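You operate a simulated robot arm through the tools that you are given. There is no shell and no other tool.

You run a simulated robot arm. Do the job below in one go: nothing can be reset, and whatever is moved stays where it is left.

TASK
Move the blue audio plug to the black laptop and play Interval music.
Fine: press Stop on the grey laptop, it stays on; mute In 1 once, before the plug moves, and unmute it when the cue plays; arrow keys, then Go; start no other cue; dials and other plugs stay.

Only the result counts: the job must be done as asked and must still hold three seconds after the hand-in. Knocking over, shifting, dropping, spilling or breaking anything else fails it.

THE ROBOT
A 6-joint arm with a two-finger parallel gripper, fixed in place. Base frame: the origin is on the floor under the middle of its stand, x ahead of it, y to its left, z up; the work surface is at about z = 750. Units: mm, rad, N and s.
It reaches about 1313 mm from its shoulder. Its first joint turns from -2.897 to 2.897 rad. Payload 3.43 kg.
Tool frame: the origin (TCP) lies between the finger pads and is the grasp point; the fingertips stand 34 mm ahead of it; z points along the fingers, y is the line along which they close. The gripper opens to 128 mm. The fingers are 24 mm wide and 12 mm thick; the gripper's body (48 by 130 mm) begins 96 mm behind the TCP.
Orientation is told as [roll, pitch, yaw] about the base's x, y, z axes, in that order, counted from this pose: with the fingers straight down and closing along the base's y, the tool's x points along the base's -x, its y along +y and its z along -z.

THE INTERFACE
- The arm moves only by the tool nudge_tool. Its arguments are lists of equal length, an entry for each row: "offset": the shift along the base's x, y, z in units of 25 mm (1.0 is 25 mm), a list of three; "angular": the turn, a rotation vector about the base's x, y, z in units of 8 degrees (1.0 is 8 degrees), a list of three. In form: {"offset": [[dx, dy, dz], ...], "angular": [[rx, ry, rz], ...]}. A call has 1 to 20 rows; each row shifts and turns the commanded pose from where the row before left it. "fingers" is the finger opening in mm, from 0 to 128, set as the call begins (left out, the last holds). A call with a number of a shift or a turn outside -1 to 1 is refused whole. A row lasts 0.2 s, in which the tool goes at most 50 mm and 0.15 rad; a call with a longer step from one row to the next is refused whole, and so is a gripper value outside its range. Where a pose cannot be reached the arm comes as near as it can. A force on the tool above 50 N (or 10 N above the force at the start of the call, whichever is more), or a blocked arm, ends the call early, and 0.2 s more pass. The fingers move at their own pace (about 153 mm/s each) and stop on an object; they squeeze with about 40 N. The grip force told is the motor's: it shows also when the fingers shut on nothing. Time passes only in rows, and 0.2 s behind the last, so rows that do not move let the fingers close. The reply holds the time, the measured pose of the TCP, the force on the tool along the base axes, the opening and the grip force, in the units named above and with some noise, with the torque about the TCP (base axes, N m) and any sound that the robot's microphone picked up.
- Cameras (640 x 400 px; columns grow to the right, rows downward): "scene" is fixed at [49.9, 500.3, 1326.5]; the picture's right is [-0.53, -0.85, 0.00], its down [-0.44, 0.28, -0.86] and it looks along [0.72, -0.46, -0.52] (base axes); focal length 352 px, centre (320, 200). "wrist" rides on the gripper at [76, -11, -160] in the tool frame; the picture's right is [0.15, 0.99, 0.00], its down [-0.88, 0.13, -0.45] and it looks along [-0.45, 0.07, 0.89] (tool axes); focal length 234 px, centre (320, 200). There is no depth. A picture from a camera that has moved, and an enlarged one, comes with that camera's place and axes in the base frame and with its lens.
- grab_frame(camera): a new picture of that camera. The clock stands still meanwhile.
- close_up(camera, box): a new picture of the part [left, top, right, bottom] of that camera's present view, enlarged. The clock stands still meanwhile.
- job_done(): hands the job in; it is judged then, once.

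Places have to be worked out from the pictures, the camera data and where the tool is seen. Open the gripper and draw the arm clear of the work before you hand the job in, unless the task says otherwise.

The tools are called after "Emit:" as a command line: name --argument value ..., lists and objects as JSON in quotes. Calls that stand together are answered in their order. nudge_tool: Moves the arm, as the interface text tells. Its arguments: {"type":"object","properties":{"offset":{"type":"array","items":{"type":"array","items":{"type":"number"}}},"angular":{"type":"array","items":{"type":"array","items":{"type":"number"}}},"fingers":{"type":"number"}},"required":["offset","angular"]} The other tools are called the same way: grab_frame (camera) takes a picture; close_up (camera, box) takes an enlarged picture of a part of a camera's view; job_done () hands the job in.

At the start:

```text
clock: 0.0
tool_pos: [683.0, -5.7, 1062.2]
ee_rot: [0.001, -0.003, 0.0]
ft_force: [-0.4, 0.5, 0.5]
torque: [-0.02, 0.01, -0.01]
gripper_width: 128.2
grip_force: 0.2
```

scene: 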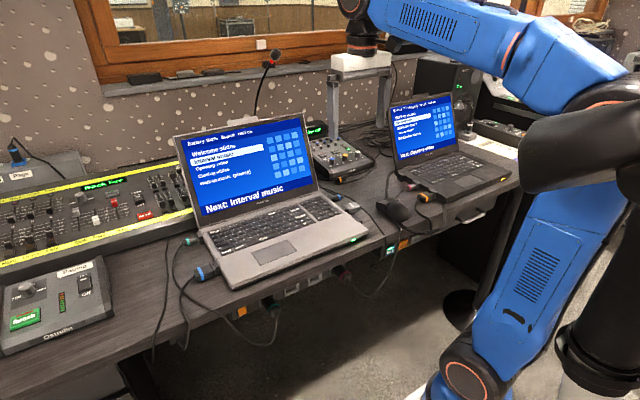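
wrist: 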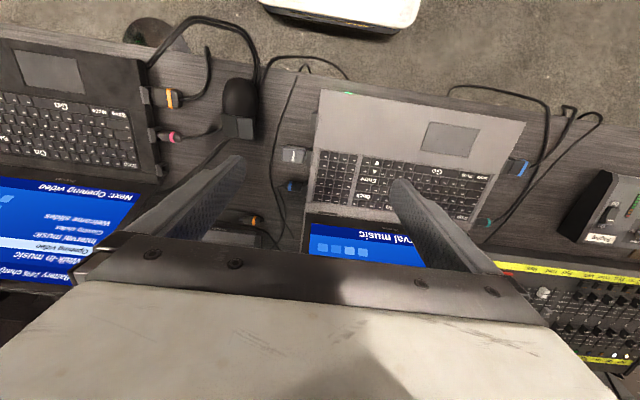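

I start by looking at both views enlarged, to identify the laptops, plugs, keys and the mixer before moving anything.

Emit:
close_up --camera "scene" --box '[160, 100, 380, 300]'

Emit:
close_up --camera "scene" --box '[370, 80, 530, 240]'

Emit:
close_up --camera "scene" --box '[0, 140, 200, 360]'

Emit:
close_up --camera "wrist" --box '[0, 20, 280, 280]'

Emit:
close_up --camera "wrist" --box '[270, 60, 640, 320]'

Emit:
close_up --camera "scene" --box '[290, 110, 400, 200]'

```text
2.00 times, centred on (270, 200) of scene
camera zoom: at [49.9, 500.3, 1326.5], right [-0.53, -0.85, 0.0], down [-0.44, 0.28, -0.86], along [0.72, -0.46, -0.52], focal length 704 px, centre (420, 200)
```

zoom: 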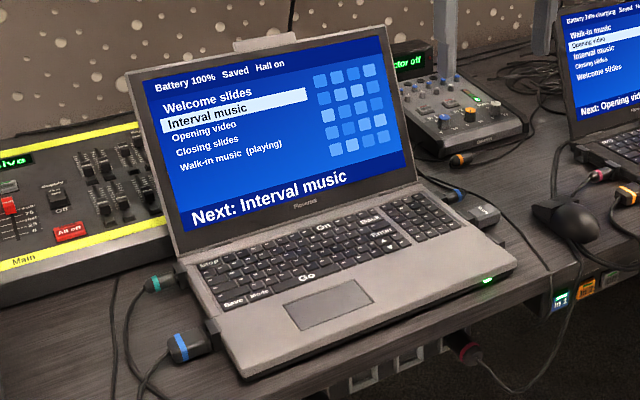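

```text
2.50 times, centred on (450, 160) of scene
camera zoom: at [49.9, 500.3, 1326.5], right [-0.53, -0.85, 0.0], down [-0.44, 0.28, -0.86], along [0.72, -0.46, -0.52], focal length 881 px, centre (-5, 300)
```

zoom: 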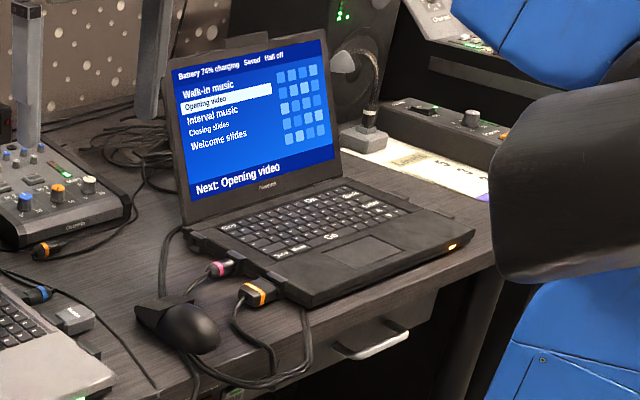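

```text
1.82 times, centred on (100, 250) of scene
camera zoom: at [49.9, 500.3, 1326.5], right [-0.53, -0.85, 0.0], down [-0.44, 0.28, -0.86], along [0.72, -0.46, -0.52], focal length 640 px, centre (720, 109)
```

zoom: 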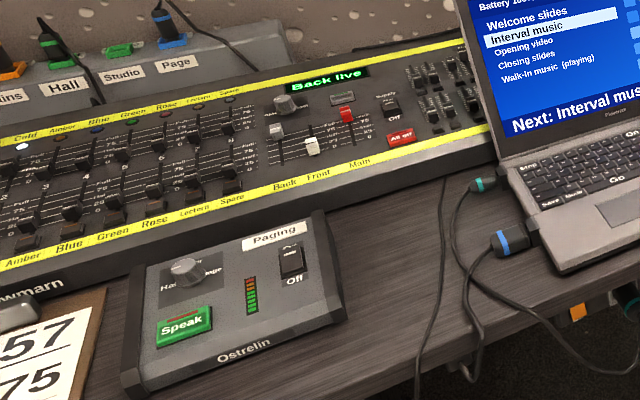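

```text
1.54 times, centred on (140, 150) of wrist
camera zoom: at [607.9, -15.1, 1222.5], right [-0.15, 0.99, 0.0], down [0.88, 0.13, 0.46], along [0.45, 0.07, -0.89], focal length 360 px, centre (597, 277)
```

zoom: 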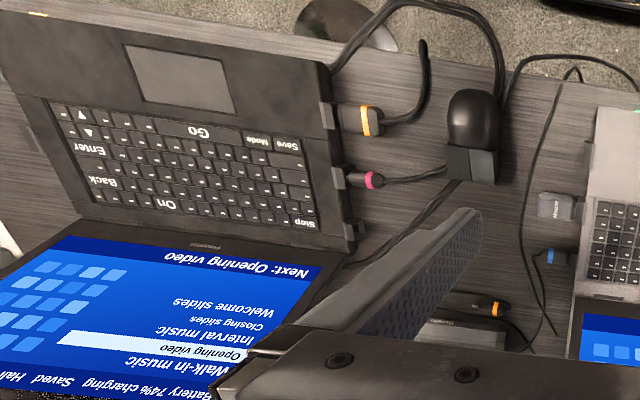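

```text
1.54 times, centred on (455, 190) of wrist
camera zoom: at [607.9, -15.1, 1222.5], right [-0.15, 0.99, 0.0], down [0.88, 0.13, 0.46], along [0.45, 0.07, -0.89], focal length 360 px, centre (112, 215)
```

zoom: 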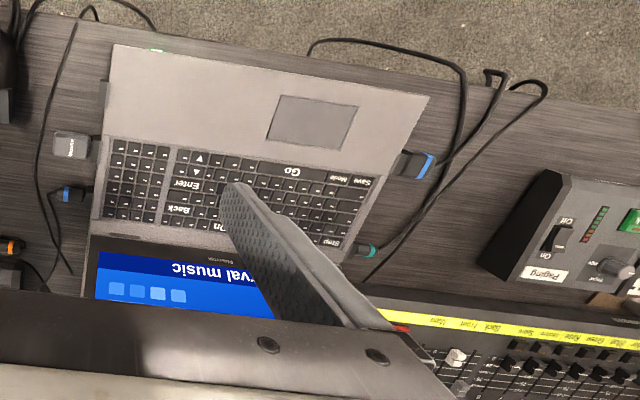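

```text
4.44 times, centred on (345, 155) of scene
camera zoom: at [49.9, 500.3, 1326.5], right [-0.53, -0.85, 0.0], down [-0.44, 0.28, -0.86], along [0.72, -0.46, -0.52], focal length 1566 px, centre (209, 400)
```

zoom: 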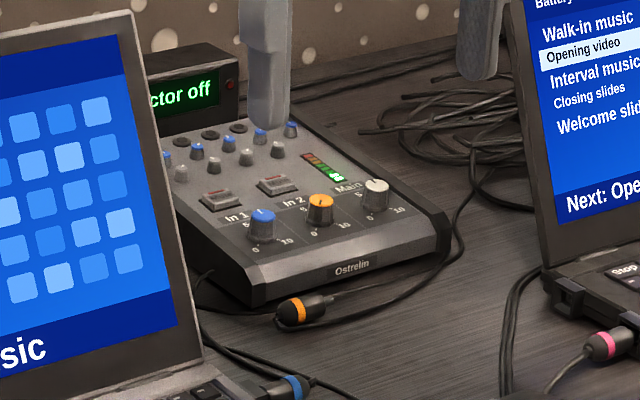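

The small blue plug (matching the blue In 1 cap) appears to sit on the grey laptop's right side near (818,-50,765); the larger blue one on its left looks like a power plug. I move high above the black laptop's left side for a better look at its ports.

Emit:
nudge_tool --offset '[[0.2, -1, 0], [0.2, -1, 0], [0.2, -1, 0], [0.2, -1, 0], [0.2, -1, 0], [0.2, -1, 0], [0.2, -1, 0], [0.2, -1, 0], [0.2, -1, 0], [0, -1, 0]]' --angular '[[0, 0, 0], [0, 0, 0], [0, 0, 0], [0, 0, 0], [0, 0, 0], [0, 0, 0], [0, 0, 0], [0, 0, 0], [0, 0, 0], [0, 0, 0]]'

Emit:
grab_frame --camera "wrist"

Emit:
grab_frame --camera "scene"

```text
clock: 2.2
tool_pos: [728.0, -255.9, 1062.2]
ee_rot: [0.002, 0.0, 0.0]
ft_force: [-0.6, -0.6, 0.3]
torque: [-0.01, -0.03, 0.01]
gripper_width: 128.0
grip_force: 0.1
```

```text
taken
camera wrist: at [652.8, -265.7, 1222.6], right [-0.15, 0.99, 0.0], down [0.88, 0.13, 0.46], along [0.45, 0.07, -0.89], focal length 234 px, centre (320, 200)
```

wrist: 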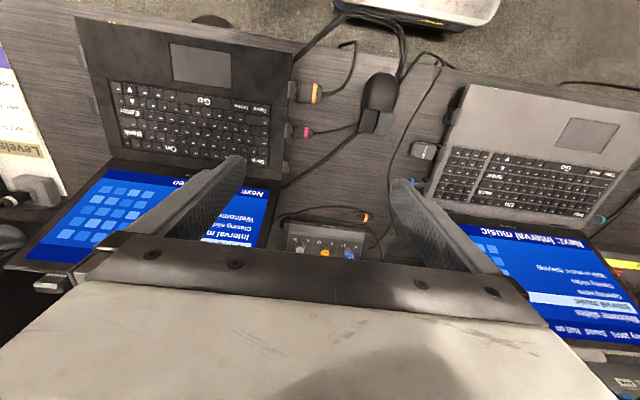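

```text
taken
```

scene: 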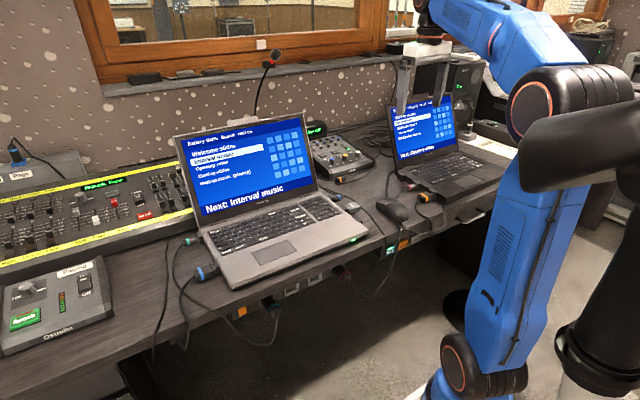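

Good overview. I enlarge the black laptop's left side ports, the keys, and the grey laptop's right-side plug.

Emit:
close_up --camera "wrist" --box '[230, 60, 390, 200]'

Emit:
close_up --camera "wrist" --box '[80, 20, 300, 170]'

Emit:
close_up --camera "wrist" --box '[380, 80, 640, 240]'

Emit:
close_up --camera "wrist" --box '[260, 190, 400, 270]'

Emit:
close_up --camera "scene" --box '[320, 120, 480, 220]'

Emit:
close_up --camera "scene" --box '[300, 120, 380, 180]'

```text
2.86 times, centred on (310, 130) of wrist
camera zoom: at [652.8, -265.7, 1222.6], right [-0.15, 0.99, 0.0], down [0.88, 0.13, 0.46], along [0.45, 0.07, -0.89], focal length 669 px, centre (349, 400)
```

zoom: 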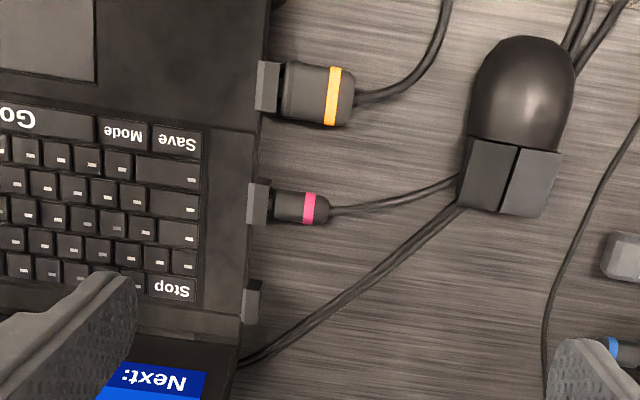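

```text
2.67 times, centred on (190, 95) of wrist
camera zoom: at [652.8, -265.7, 1222.6], right [-0.15, 0.99, 0.0], down [0.88, 0.13, 0.46], along [0.45, 0.07, -0.89], focal length 624 px, centre (667, 480)
```

zoom: 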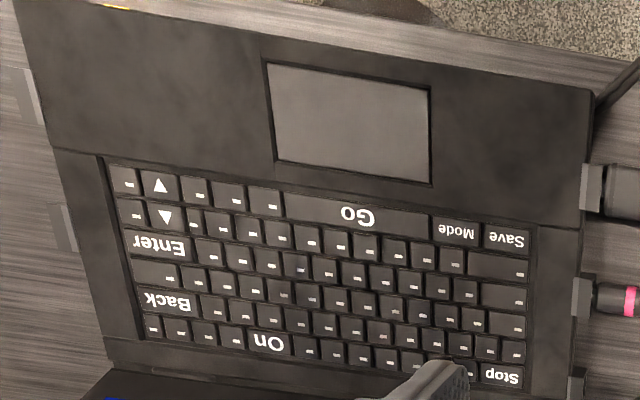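

```text
2.46 times, centred on (510, 160) of wrist
camera zoom: at [652.8, -265.7, 1222.6], right [-0.15, 0.99, 0.0], down [0.88, 0.13, 0.46], along [0.45, 0.07, -0.89], focal length 576 px, centre (-148, 298)
```

zoom: 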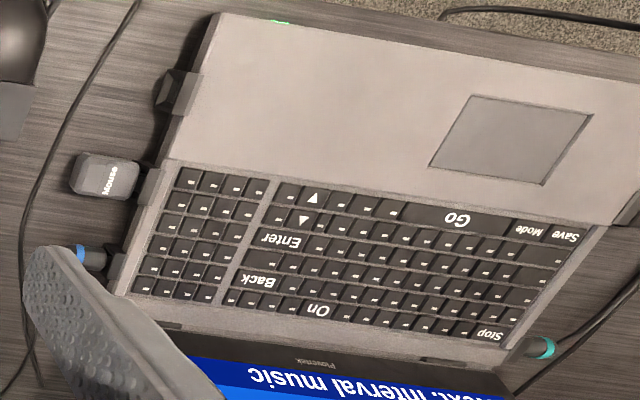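

```text
4.57 times, centred on (330, 230) of wrist
camera zoom: at [652.8, -265.7, 1222.6], right [-0.15, 0.99, 0.0], down [0.88, 0.13, 0.46], along [0.45, 0.07, -0.89], focal length 1070 px, centre (274, 63)
```

zoom: 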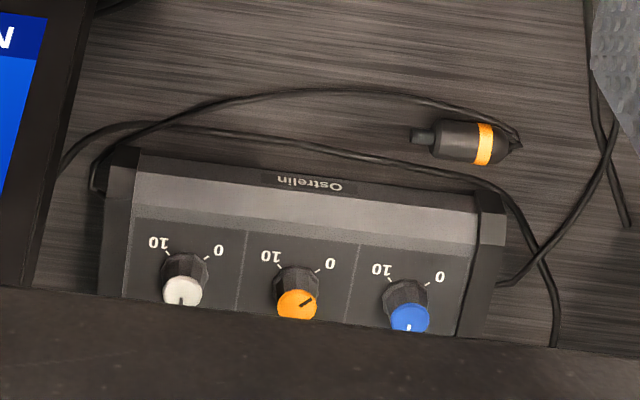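

```text
4.00 times, centred on (400, 170) of scene
camera zoom: at [49.9, 500.3, 1326.5], right [-0.53, -0.85, 0.0], down [-0.44, 0.28, -0.86], along [0.72, -0.46, -0.52], focal length 1409 px, centre (0, 320)
```

zoom: 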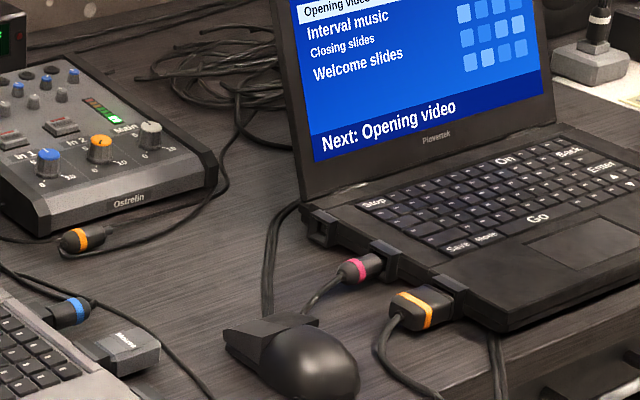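

```text
6.67 times, centred on (340, 150) of scene
camera zoom: at [49.9, 500.3, 1326.5], right [-0.53, -0.85, 0.0], down [-0.44, 0.28, -0.86], along [0.72, -0.46, -0.52], focal length 2348 px, centre (187, 533)
```

zoom: 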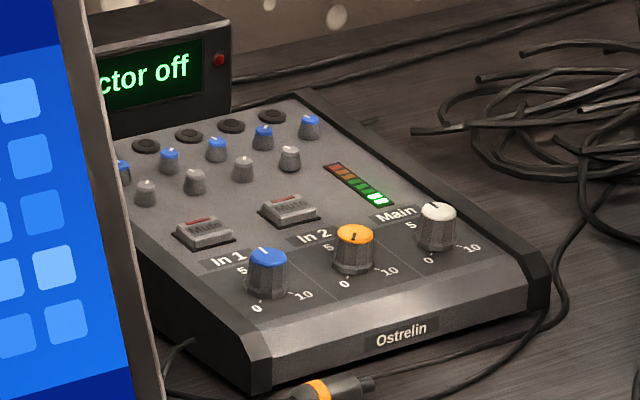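

I see a free housing at the black laptop's left rear (behind the pink plug), and maybe others on its right side. I enlarge these further to identify which one is the audio socket.

Emit:
close_up --camera "scene" --box '[385, 160, 445, 205]'

Emit:
close_up --camera "scene" --box '[325, 180, 375, 220]'

Emit:
close_up --camera "scene" --box '[170, 225, 250, 300]'

Emit:
close_up --camera "wrist" --box '[50, 0, 130, 140]'

Emit:
close_up --camera "wrist" --box '[270, 140, 310, 180]'

Emit:
close_up --camera "wrist" --box '[400, 80, 480, 210]'

```text
8.89 times, centred on (415, 182) of scene
camera zoom: at [49.9, 500.3, 1326.5], right [-0.53, -0.85, 0.0], down [-0.44, 0.28, -0.86], along [0.72, -0.46, -0.52], focal length 3131 px, centre (-524, 356)
```

zoom: 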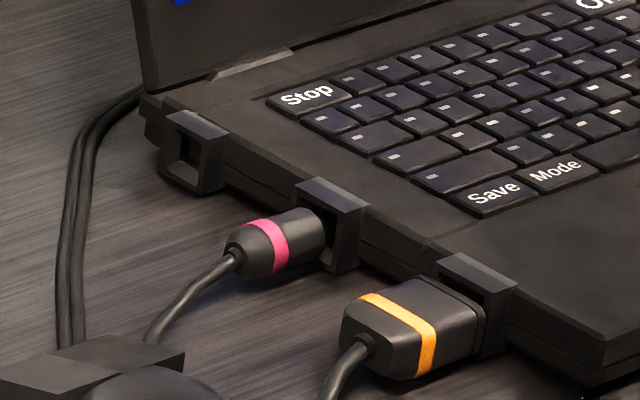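

```text
10.00 times, centred on (350, 200) of scene
camera zoom: at [49.9, 500.3, 1326.5], right [-0.53, -0.85, 0.0], down [-0.44, 0.28, -0.86], along [0.72, -0.46, -0.52], focal length 3523 px, centre (20, 200)
```

zoom: 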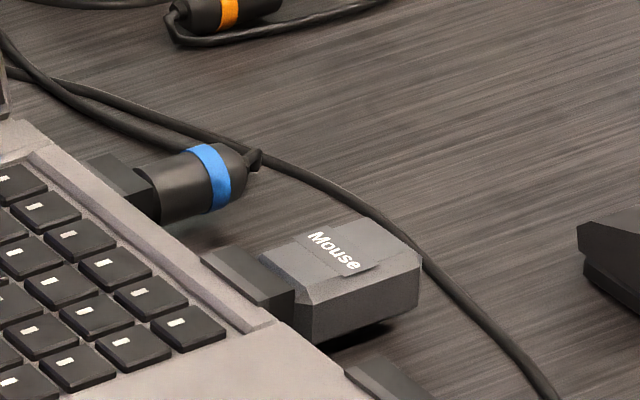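

```text
5.33 times, centred on (210, 262) of scene
camera zoom: at [49.9, 500.3, 1326.5], right [-0.53, -0.85, 0.0], down [-0.44, 0.28, -0.86], along [0.72, -0.46, -0.52], focal length 1879 px, centre (907, -133)
```

zoom: 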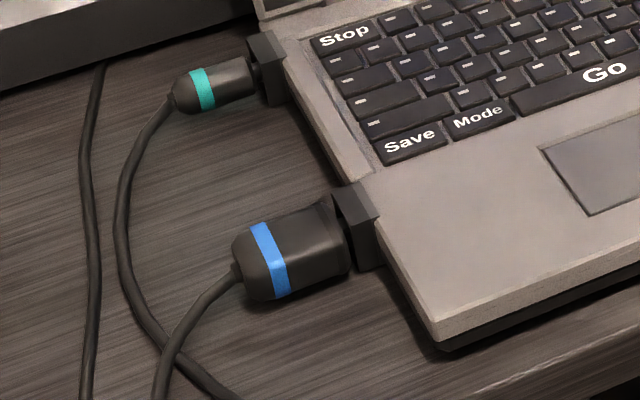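

```text
2.86 times, centred on (90, 70) of wrist
camera zoom: at [652.8, -265.7, 1222.6], right [-0.15, 0.99, 0.0], down [0.88, 0.13, 0.46], along [0.45, 0.07, -0.89], focal length 669 px, centre (977, 571)
```

zoom: 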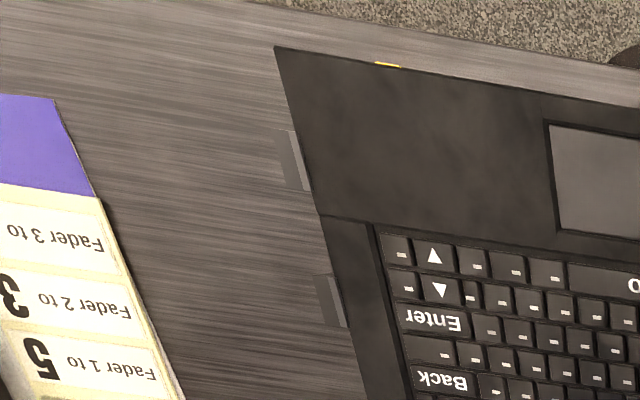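

```text
10.00 times, centred on (290, 160) of wrist
camera zoom: at [652.8, -265.7, 1222.6], right [-0.15, 0.99, 0.0], down [0.88, 0.13, 0.46], along [0.45, 0.07, -0.89], focal length 2342 px, centre (620, 600)
```

zoom: 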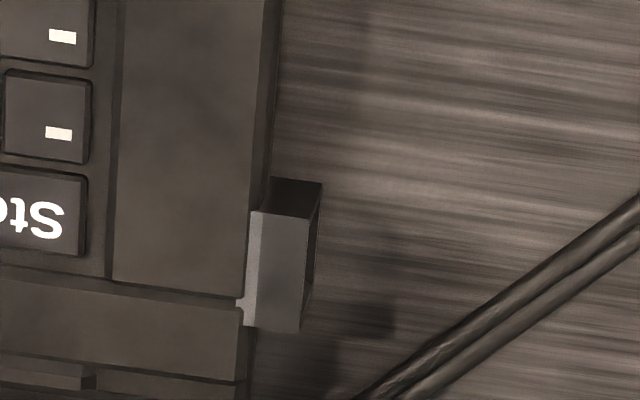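

```text
3.08 times, centred on (440, 145) of wrist
camera zoom: at [652.8, -265.7, 1222.6], right [-0.15, 0.99, 0.0], down [0.88, 0.13, 0.46], along [0.45, 0.07, -0.89], focal length 720 px, centre (-49, 369)
```

zoom: 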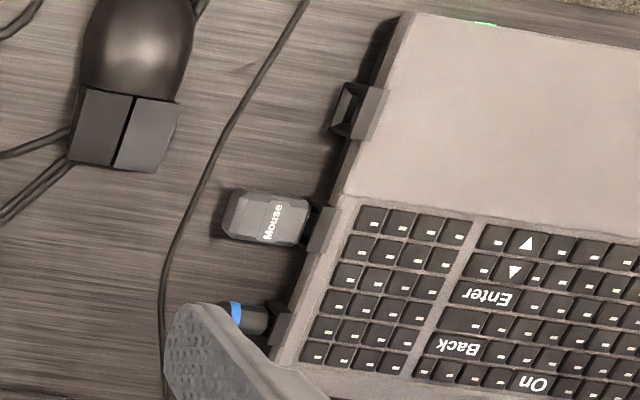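

The sockets are square housings; I zoom as much as possible on the free one at the black laptop's left rear, and on the pink and blue ones for comparison.

Emit:
close_up --camera "scene" --box '[396, 168, 416, 184]'

Emit:
close_up --camera "scene" --box '[405, 175, 430, 195]'

Emit:
close_up --camera "scene" --box '[330, 190, 355, 210]'

Emit:
close_up --camera "scene" --box '[190, 230, 215, 250]'

Emit:
close_up --camera "scene" --box '[460, 50, 560, 200]'

Emit:
close_up --camera "scene" --box '[220, 230, 420, 330]'

```text
16.00 times, centred on (406, 176) of scene
camera zoom: at [49.9, 500.3, 1326.5], right [-0.53, -0.85, 0.0], down [-0.44, 0.28, -0.86], along [0.72, -0.46, -0.52], focal length 5636 px, centre (-1056, 584)
```

zoom: 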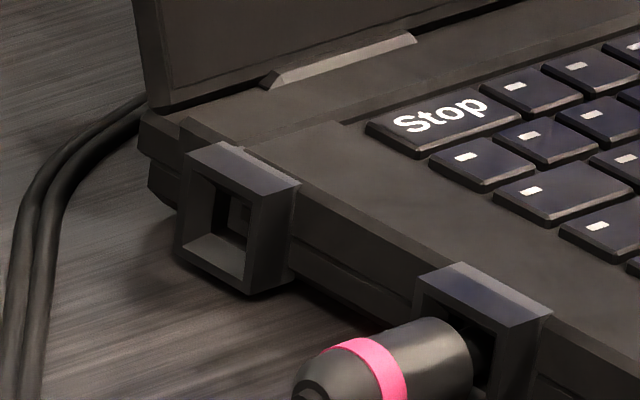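

```text
16.00 times, centred on (418, 185) of scene
camera zoom: at [49.9, 500.3, 1326.5], right [-0.53, -0.85, 0.0], down [-0.44, 0.28, -0.86], along [0.72, -0.46, -0.52], focal length 5636 px, centre (-1240, 440)
```

zoom: 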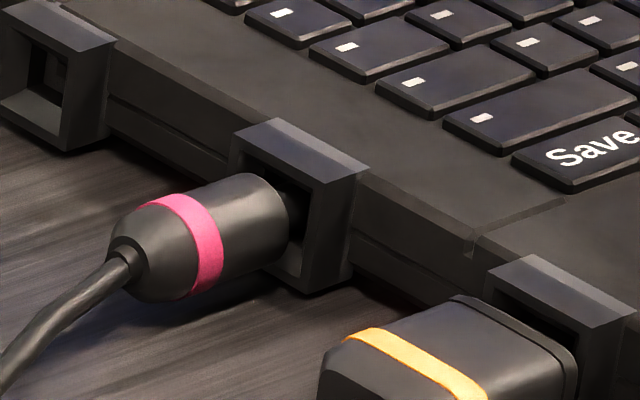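

```text
16.00 times, centred on (342, 200) of scene
camera zoom: at [49.9, 500.3, 1326.5], right [-0.53, -0.85, 0.0], down [-0.44, 0.28, -0.86], along [0.72, -0.46, -0.52], focal length 5636 px, centre (-40, 200)
```

zoom: 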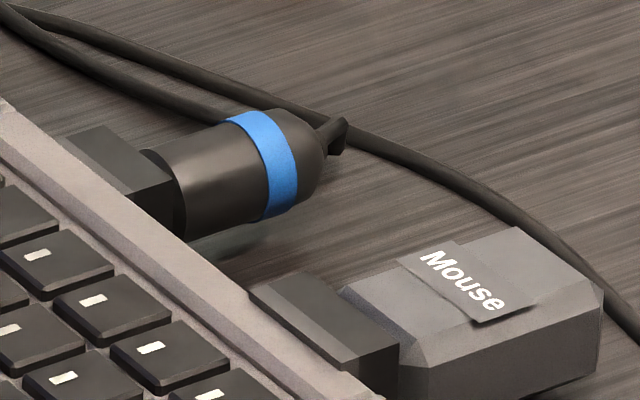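

```text
16.00 times, centred on (202, 240) of scene
camera zoom: at [49.9, 500.3, 1326.5], right [-0.53, -0.85, 0.0], down [-0.44, 0.28, -0.86], along [0.72, -0.46, -0.52], focal length 5636 px, centre (2200, -440)
```

zoom: 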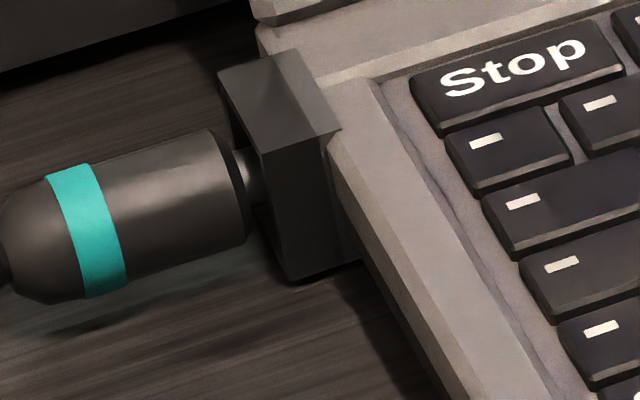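

```text
2.67 times, centred on (510, 125) of scene
camera zoom: at [49.9, 500.3, 1326.5], right [-0.53, -0.85, 0.0], down [-0.44, 0.28, -0.86], along [0.72, -0.46, -0.52], focal length 939 px, centre (-187, 400)
```

zoom: 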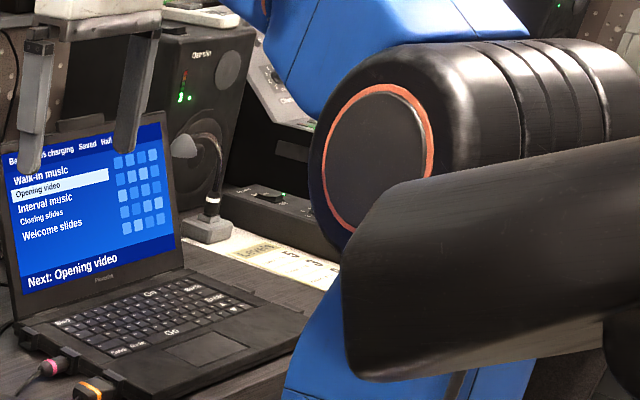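

```text
3.20 times, centred on (320, 280) of scene
camera zoom: at [49.9, 500.3, 1326.5], right [-0.53, -0.85, 0.0], down [-0.44, 0.28, -0.86], along [0.72, -0.46, -0.52], focal length 1127 px, centre (320, -56)
```

zoom: 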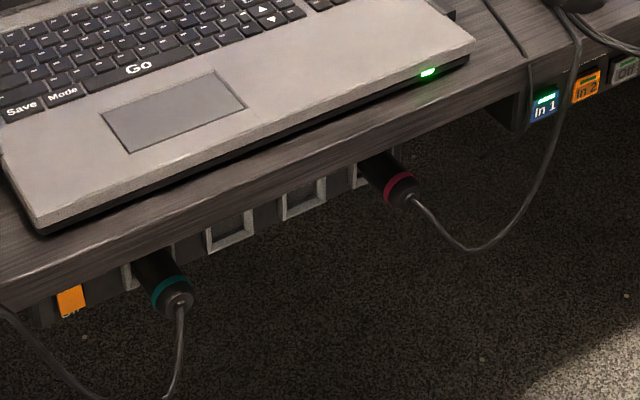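

Under the desk edge there is also a panel with In 1 / In 2 / Off; I look at it and at the mixer's mute buttons more closely.

Emit:
close_up --camera "scene" --box '[370, 225, 430, 265]'

Emit:
close_up --camera "scene" --box '[320, 135, 360, 165]'

Emit:
close_up --camera "scene" --box '[220, 280, 300, 330]'

Emit:
close_up --camera "scene" --box '[300, 110, 340, 140]'

Emit:
close_up --camera "scene" --box '[180, 110, 310, 220]'

```text
10.00 times, centred on (400, 245) of scene
camera zoom: at [49.9, 500.3, 1326.5], right [-0.53, -0.85, 0.0], down [-0.44, 0.28, -0.86], along [0.72, -0.46, -0.52], focal length 3523 px, centre (-480, -250)
```

zoom: 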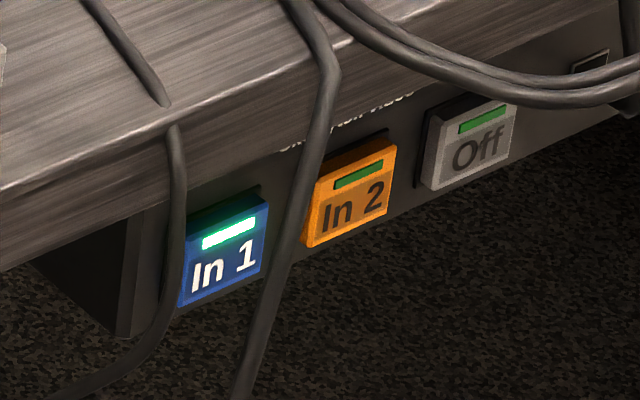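

```text
13.33 times, centred on (340, 150) of scene
camera zoom: at [49.9, 500.3, 1326.5], right [-0.53, -0.85, 0.0], down [-0.44, 0.28, -0.86], along [0.72, -0.46, -0.52], focal length 4697 px, centre (53, 867)
```

zoom: 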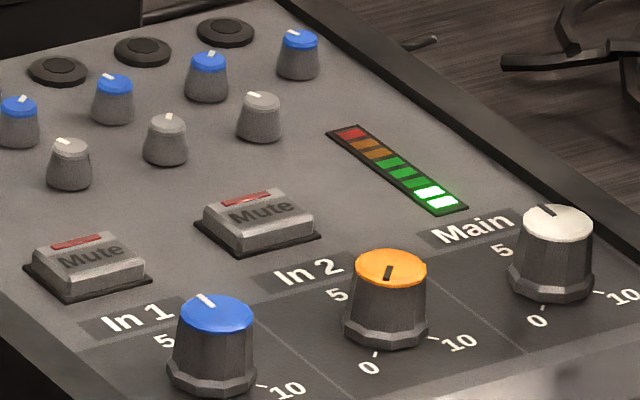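

```text
8.00 times, centred on (260, 305) of scene
camera zoom: at [49.9, 500.3, 1326.5], right [-0.53, -0.85, 0.0], down [-0.44, 0.28, -0.86], along [0.72, -0.46, -0.52], focal length 2818 px, centre (800, -640)
```

zoom: 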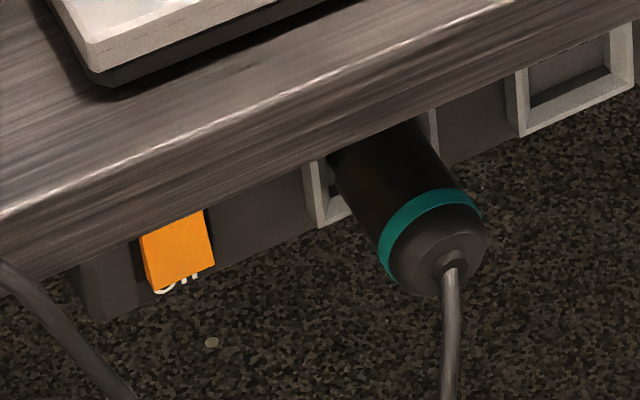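

```text
13.33 times, centred on (320, 125) of scene
camera zoom: at [49.9, 500.3, 1326.5], right [-0.53, -0.85, 0.0], down [-0.44, 0.28, -0.86], along [0.72, -0.46, -0.52], focal length 4697 px, centre (320, 1200)
```

zoom: 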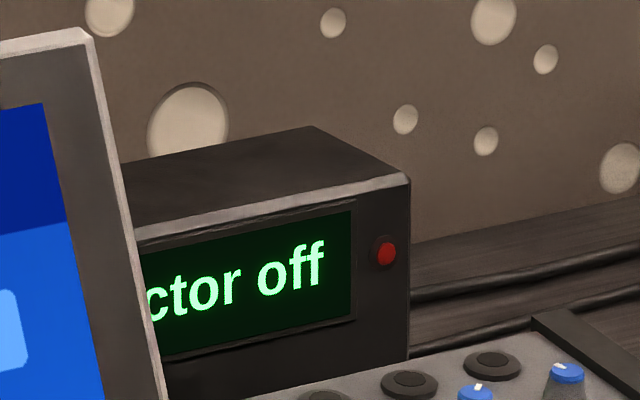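

```text
3.64 times, centred on (245, 165) of scene
camera zoom: at [49.9, 500.3, 1326.5], right [-0.53, -0.85, 0.0], down [-0.44, 0.28, -0.86], along [0.72, -0.46, -0.52], focal length 1281 px, centre (593, 327)
```

zoom: 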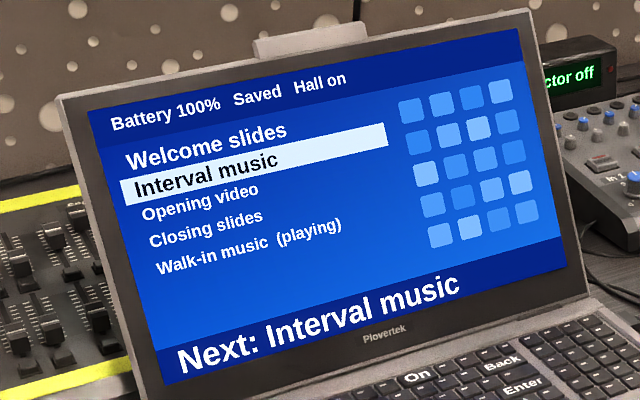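

Teal/pink run to an under-desk panel, and the two Mute buttons sit above the blue (In 1) and orange (In 2) dials on the mixer. I turn the hand to yaw -90° and go high above the gap between the laptops so the wrist camera can look at the black laptop's left sockets.

Emit:
nudge_tool --offset '[[0.27, 0.17, 0], [0.27, 0.17, 0], [0.27, 0.17, 0], [0.27, 0.17, 0], [0.27, 0.17, 0], [0.27, 0.17, 0], [0.27, 0.17, 0], [0.27, 0.17, 0], [0.27, 0.17, 0], [0.27, 0.17, 0], [0.27, 0.17, 0], [0.27, 0.17, 0]]' --angular '[[0, 0, -0.9375], [0, 0, -0.9375], [0, 0, -0.9375], [0, 0, -0.9375], [0, 0, -0.9375], [0, 0, -0.9375], [0, 0, -0.9375], [0, 0, -0.9375], [0, 0, -0.9375], [0, 0, -0.9375], [0, 0, -0.9375], [0, 0, -0.9375]]'

Emit:
grab_frame --camera "wrist"

Emit:
grab_frame --camera "scene"

```text
clock: 4.8
tool_pos: [809.2, -205.7, 1061.6]
ee_rot: [0.001, -0.004, -1.573]
ft_force: [-0.6, -0.6, 0.5]
torque: [-0.03, -0.04, -0.01]
gripper_width: 128.2
grip_force: 0.1
```

```text
taken
camera wrist: at [799.6, -127.6, 1221.9], right [0.99, 0.14, 0.0], down [0.13, -0.88, 0.46], along [0.07, -0.45, -0.89], focal length 234 px, centre (320, 200)
```

wrist: 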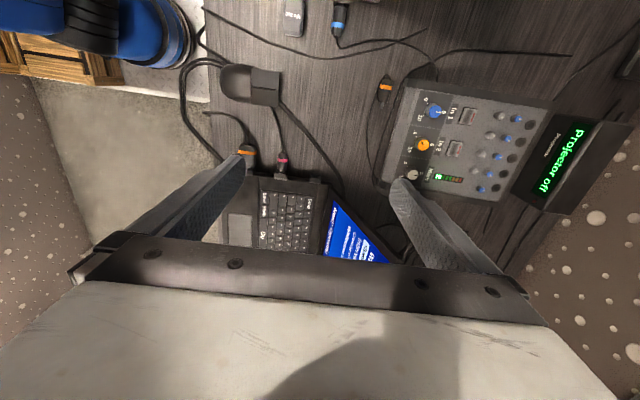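

```text
taken
```

scene: 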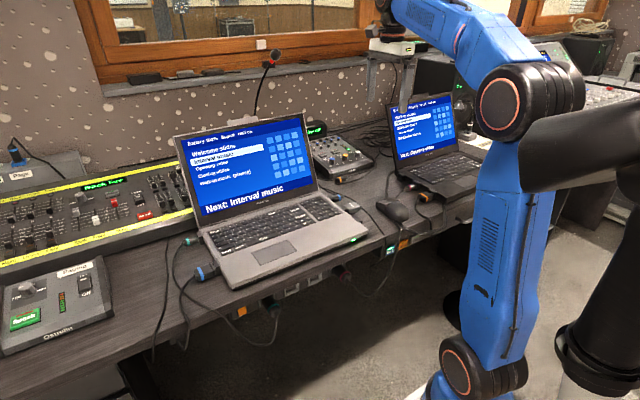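

This gives a clean top view of the mixer, the blue plug and the sockets. I enlarge them to measure.

Emit:
close_up --camera "wrist" --box '[360, 60, 600, 220]'

Emit:
close_up --camera "wrist" --box '[230, 0, 450, 140]'

Emit:
close_up --camera "wrist" --box '[220, 120, 360, 250]'

```text
2.50 times, centred on (480, 140) of wrist
camera zoom: at [799.6, -127.6, 1221.9], right [0.99, 0.14, 0.0], down [0.13, -0.88, 0.46], along [0.07, -0.45, -0.89], focal length 585 px, centre (-80, 350)
```

zoom: 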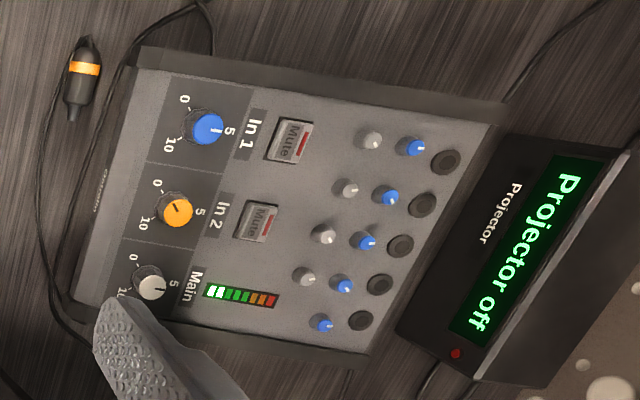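

```text
2.86 times, centred on (340, 70) of wrist
camera zoom: at [799.6, -127.6, 1221.9], right [0.99, 0.14, 0.0], down [0.13, -0.88, 0.46], along [0.07, -0.45, -0.89], focal length 669 px, centre (263, 571)
```

zoom: 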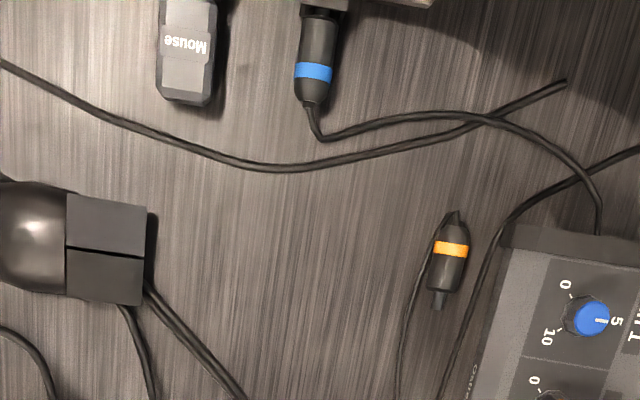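

```text
3.08 times, centred on (290, 185) of wrist
camera zoom: at [799.6, -127.6, 1221.9], right [0.99, 0.14, 0.0], down [0.13, -0.88, 0.46], along [0.07, -0.45, -0.89], focal length 720 px, centre (412, 246)
```

zoom: 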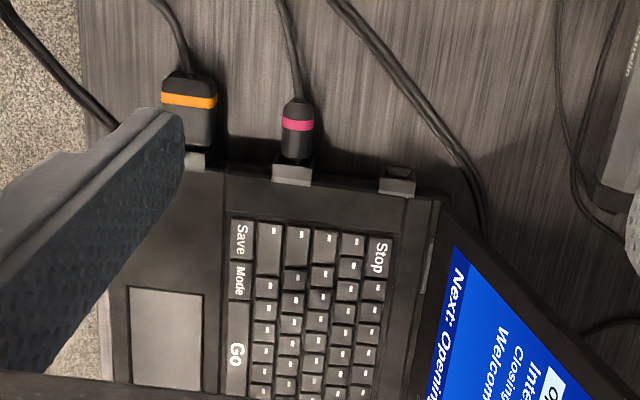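

Measured: blue plug body from about y=-20 to -60 at x≈815; In 1 Mute near (1060,-145,797); the free black socket spans y≈-318…-297 at x≈817. I lower with a 30° lean towards +y to look into the black laptop's left sockets.

Emit:
nudge_tool --offset '[[0, 0, -0.85], [0, 0, -0.85], [0, 0, -0.85], [0, 0, -0.85], [0, 0, -0.85], [0, 0, -0.85], [0, 0, -0.85], [0, 0, -0.85], [0, 0, -0.85], [0, 0, -0.85]]' --angular '[[-0.375, 0, 0], [-0.375, 0, 0], [-0.375, 0, 0], [-0.375, 0, 0], [-0.375, 0, 0], [-0.375, 0, 0], [-0.375, 0, 0], [-0.375, 0, 0], [-0.375, 0, 0], [-0.375, 0, 0]]'

Emit:
grab_frame --camera "wrist"

Emit:
grab_frame --camera "scene"

```text
clock: 7.0
tool_pos: [809.5, -205.2, 848.0]
ee_rot: [0.0, -0.526, -1.57]
ft_force: [-2.0, 0.0, -0.2]
torque: [0.0, 0.0, 0.03]
gripper_width: 127.8
grip_force: 0.1
```

```text
taken
camera wrist: at [799.4, -57.3, 950.0], right [0.99, 0.13, -0.07], down [0.13, -0.53, 0.84], along [0.07, -0.84, -0.54], focal length 234 px, centre (320, 200)
```

wrist: 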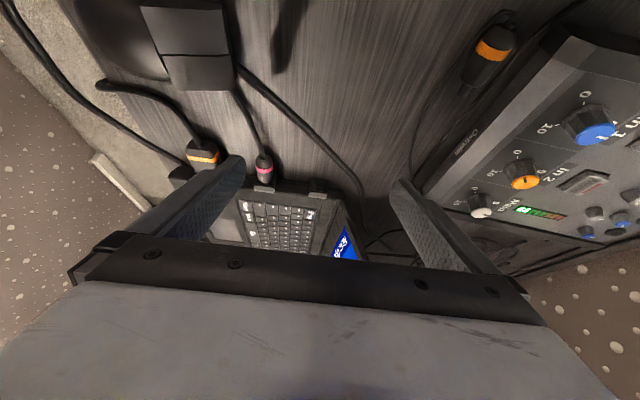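

```text
taken
```

scene: 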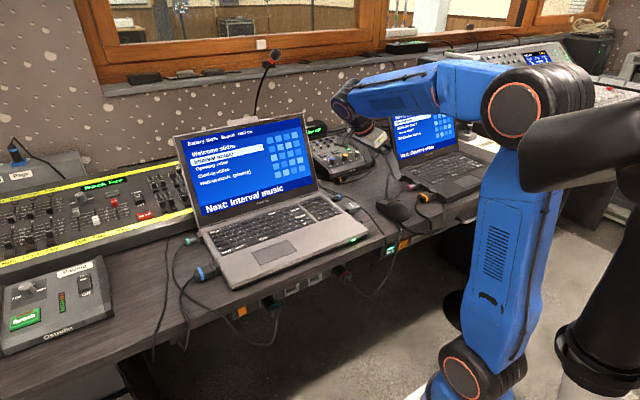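

I enlarge the view of the sockets from this angle.

Emit:
close_up --camera "wrist" --box '[240, 150, 350, 230]'

Emit:
close_up --camera "wrist" --box '[300, 170, 335, 200]'

Emit:
close_up --camera "wrist" --box '[420, 0, 640, 240]'

```text
5.00 times, centred on (295, 190) of wrist
camera zoom: at [799.4, -57.3, 950.0], right [0.99, 0.13, -0.07], down [0.13, -0.53, 0.84], along [0.07, -0.84, -0.54], focal length 1171 px, centre (445, 250)
```

zoom: 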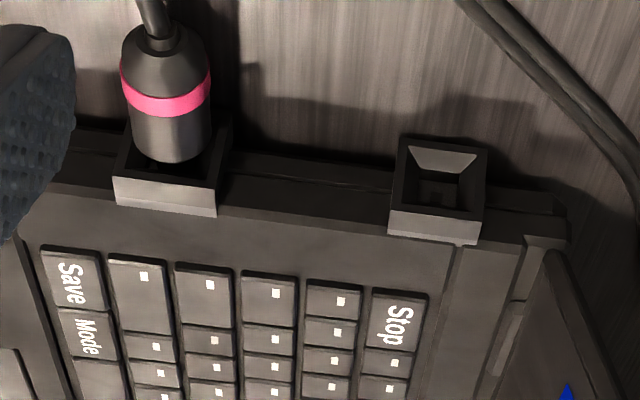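

```text
13.33 times, centred on (318, 185) of wrist
camera zoom: at [799.4, -57.3, 950.0], right [0.99, 0.13, -0.07], down [0.13, -0.53, 0.84], along [0.07, -0.84, -0.54], focal length 3122 px, centre (353, 400)
```

zoom: 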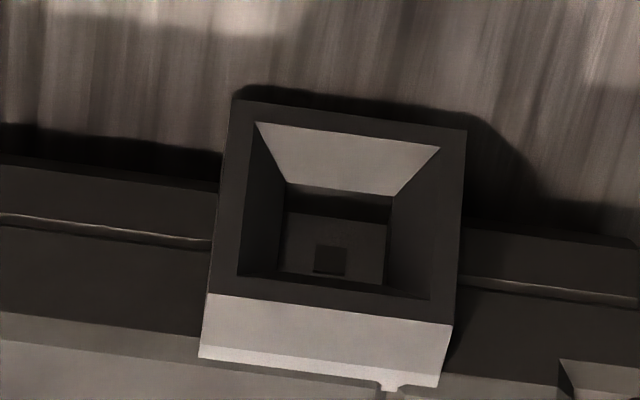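

```text
1.67 times, centred on (530, 120) of wrist
camera zoom: at [799.4, -57.3, 950.0], right [0.99, 0.13, -0.07], down [0.13, -0.53, 0.84], along [0.07, -0.84, -0.54], focal length 390 px, centre (-30, 333)
```

zoom: 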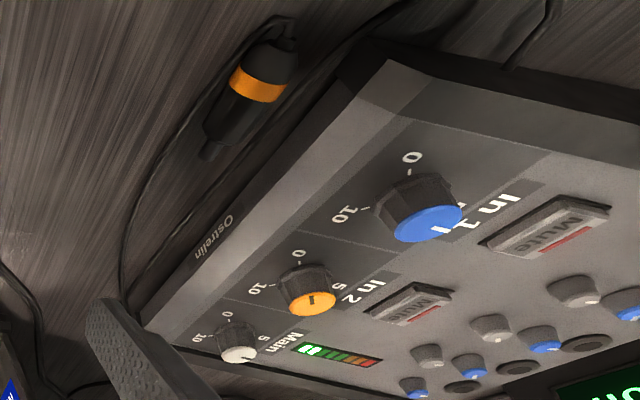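

The free socket at the black laptop's left rear is a 24 mm square funnel with a small hole, same size as the pink one, while the right-side ones measure about 32 mm (USB-like) — so this is the audio socket. Now I rise, unlean and unturn, to head for the grey laptop's Stop key first.

Emit:
nudge_tool --offset '[[0, 0, 0.85], [0, 0, 0.85], [0, 0, 0.85], [0, 0, 0.85], [0, 0, 0.85], [0, 0, 0.85], [0, 0, 0.85], [0, 0, 0.85], [0, 0, 0.85], [0, 0, 0.85]]' --angular '[[0.375, 0, 0], [0.375, 0, 0], [0.375, 0, 0], [0.375, 0, 0], [0.375, 0, 0], [0.375, 0, 0], [0.375, 0, 0], [0.375, 0, 0], [0.375, 0, 0], [0.375, 0, 0]]'

Emit:
nudge_tool --offset '[[-0.1, 1, 0], [-0.1, 1, 0], [-0.1, 1, 0], [-0.1, 1, 0], [-0.1, 1, 0], [-0.1, 1, 0], [-0.1, 1, 0], [-0.1, 1, 0], [-0.1, 1, 0], [-0.1, 1, 0], [-0.1, 1, 0], [-0.1, 1, 0], [-0.1, 1, 0], [-0.1, 1, 0], [-0.1, 1, 0], [-0.1, 1, 0]]' --angular '[[0, 0, 0.703125], [0, 0, 0.703125], [0, 0, 0.703125], [0, 0, 0.703125], [0, 0, 0.703125], [0, 0, 0.703125], [0, 0, 0.703125], [0, 0, 0.703125], [0, 0, 0.703125], [0, 0, 0.703125], [0, 0, 0.703125], [0, 0, 0.703125], [0, 0, 0.703125], [0, 0, 0.703125], [0, 0, 0.703125], [0, 0, 0.703125]]'

Emit:
grab_frame --camera "wrist"

Emit:
grab_frame --camera "scene"

```text
clock: 9.2
tool_pos: [808.8, -204.5, 1061.2]
ee_rot: [0.002, 0.002, -1.571]
ft_force: [-0.1, -0.4, 0.7]
torque: [-0.03, 0.02, -0.03]
gripper_width: 127.8
grip_force: 0.1
```

```text
clock: 12.6
tool_pos: [769.7, 193.0, 1061.6]
ee_rot: [0.0, -0.003, -0.001]
ft_force: [-0.1, -1.2, 0.6]
torque: [0.03, -0.02, 0.03]
gripper_width: 128.0
grip_force: 0.1
```

```text
taken
camera wrist: at [695.9, 183.2, 1222.7], right [-0.15, 0.99, 0.0], down [0.88, 0.13, 0.46], along [0.45, 0.07, -0.89], focal length 234 px, centre (320, 200)
```

wrist: 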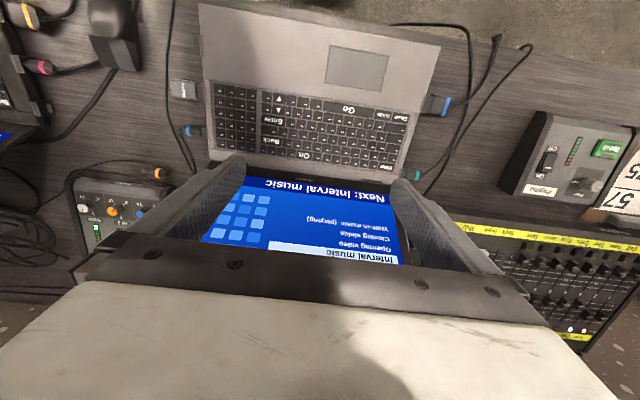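

```text
taken
```

scene: 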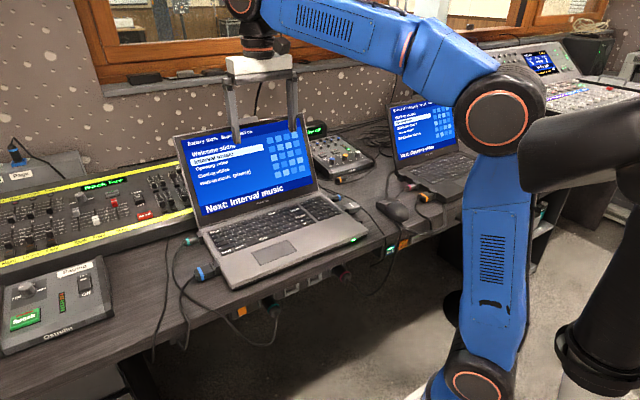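

Emit:
close_up --camera "wrist" --box '[320, 100, 430, 185]'

Emit:
close_up --camera "wrist" --box '[190, 0, 460, 190]'

Emit:
close_up --camera "scene" --box '[190, 210, 270, 260]'

```text
4.71 times, centred on (375, 142) of wrist
camera zoom: at [695.9, 183.2, 1222.7], right [-0.15, 0.99, 0.0], down [0.88, 0.13, 0.46], along [0.45, 0.07, -0.89], focal length 1102 px, centre (61, 471)
```

zoom: 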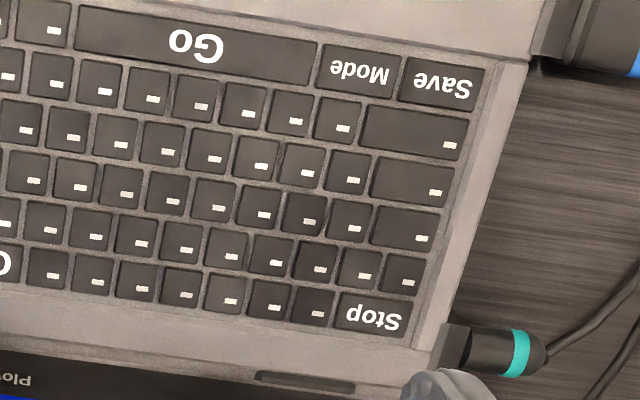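

```text
2.11 times, centred on (325, 95) of wrist
camera zoom: at [695.9, 183.2, 1222.7], right [-0.15, 0.99, 0.0], down [0.88, 0.13, 0.46], along [0.45, 0.07, -0.89], focal length 493 px, centre (310, 421)
```

zoom: 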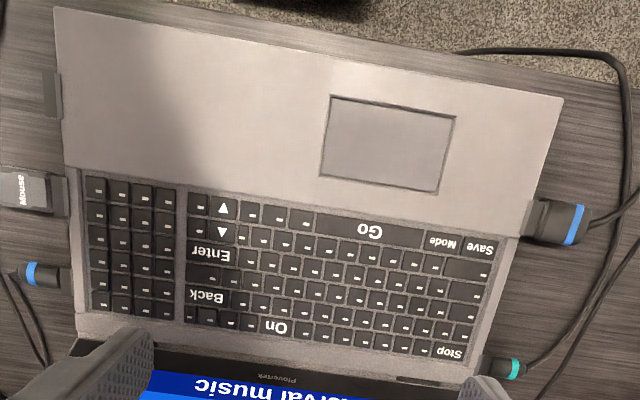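

```text
8.00 times, centred on (230, 235) of scene
camera zoom: at [49.9, 500.3, 1326.5], right [-0.53, -0.85, 0.0], down [-0.44, 0.28, -0.86], along [0.72, -0.46, -0.52], focal length 2818 px, centre (1040, -80)
```

zoom: 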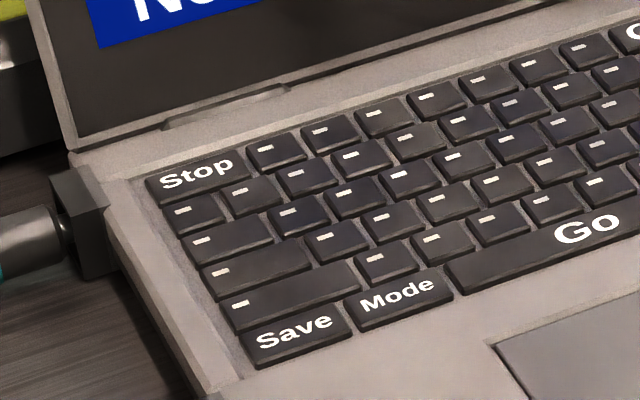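

Stop key (grey) triangulates to about (825,335,z≈781), roughly 30×17 mm, with bare bezel behind and to its left. I close the fingers and lean the hand back (20° pitch, 8° roll) so only one fingertip corner will touch, and lower to a viewing height.

Emit:
nudge_tool --offset '[[0.15, 0.69, -0.95], [0.15, 0.69, -0.95], [0.15, 0.69, -0.95], [0.15, 0.69, -0.95], [0.15, 0.69, -0.95], [0.15, 0.69, -0.95], [0.15, 0.69, -0.95], [0.15, 0.69, -0.95]]' --angular '[[-0.125, -0.3125, 0], [-0.125, -0.3125, 0], [-0.125, -0.3125, 0], [-0.125, -0.3125, 0], [-0.125, -0.3125, 0], [-0.125, -0.3125, 0], [-0.125, -0.3125, 0], [-0.125, -0.3125, 0]]' --fingers 0

Emit:
grab_frame --camera "wrist"

Emit:
close_up --camera "scene" --box '[160, 130, 340, 270]'

```text
clock: 14.4
tool_pos: [799.7, 332.0, 871.4]
ee_rot: [-0.146, -0.349, 0.022]
ft_force: [-0.3, 0.5, 0.1]
torque: [0.03, 0.0, 0.0]
gripper_width: 0.1
grip_force: 32.9
```

```text
taken
camera wrist: at [675.4, 341.6, 997.5], right [-0.11, 0.98, -0.18], down [0.67, 0.21, 0.71], along [0.73, -0.05, -0.68], focal length 234 px, centre (320, 200)
```

wrist: 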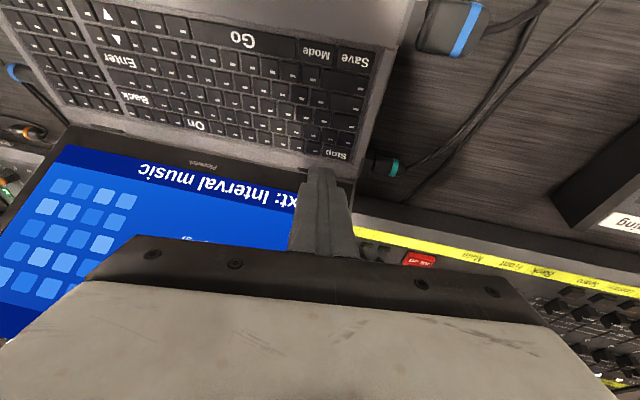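

```text
2.86 times, centred on (250, 200) of scene
camera zoom: at [49.9, 500.3, 1326.5], right [-0.53, -0.85, 0.0], down [-0.44, 0.28, -0.86], along [0.72, -0.46, -0.52], focal length 1006 px, centre (520, 200)
```

zoom: 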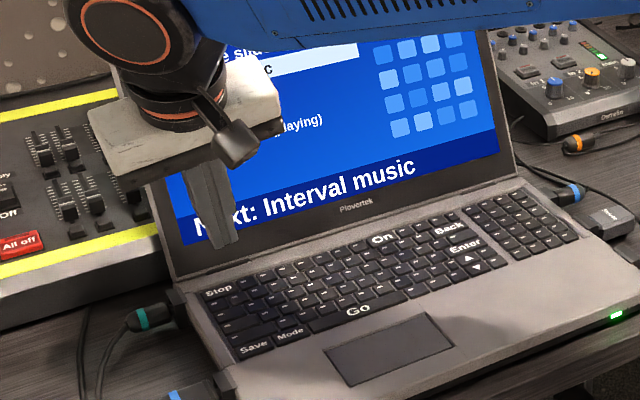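

Fingers are closed; the tip hovers about 90 mm above the key. I zoom to check the tip against the Stop key.

Emit:
close_up --camera "wrist" --box '[270, 100, 390, 200]'

Emit:
close_up --camera "scene" --box '[195, 165, 255, 225]'

```text
4.00 times, centred on (330, 150) of wrist
camera zoom: at [675.4, 341.6, 997.5], right [-0.11, 0.98, -0.18], down [0.67, 0.21, 0.71], along [0.73, -0.05, -0.68], focal length 937 px, centre (280, 400)
```

zoom: 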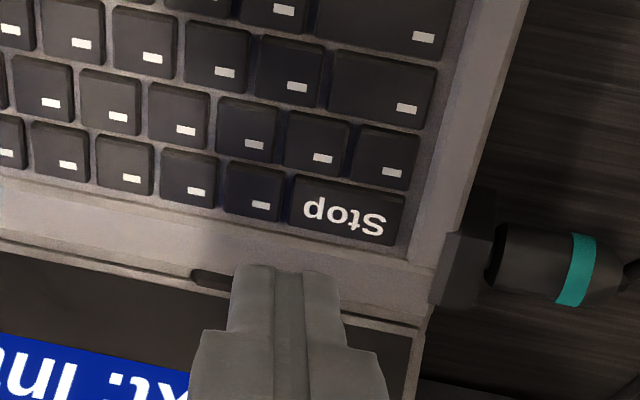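

```text
6.67 times, centred on (225, 195) of scene
camera zoom: at [49.9, 500.3, 1326.5], right [-0.53, -0.85, 0.0], down [-0.44, 0.28, -0.86], along [0.72, -0.46, -0.52], focal length 2348 px, centre (953, 233)
```

zoom: 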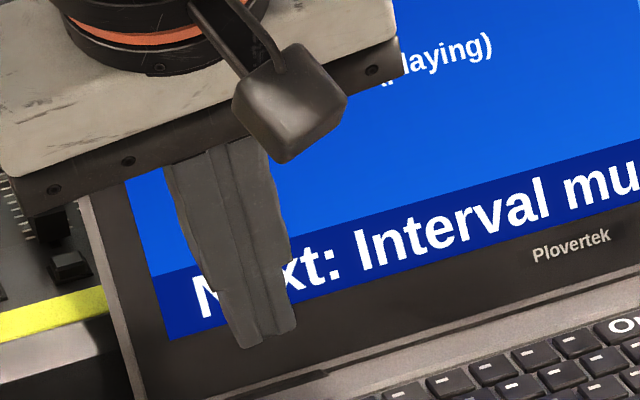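

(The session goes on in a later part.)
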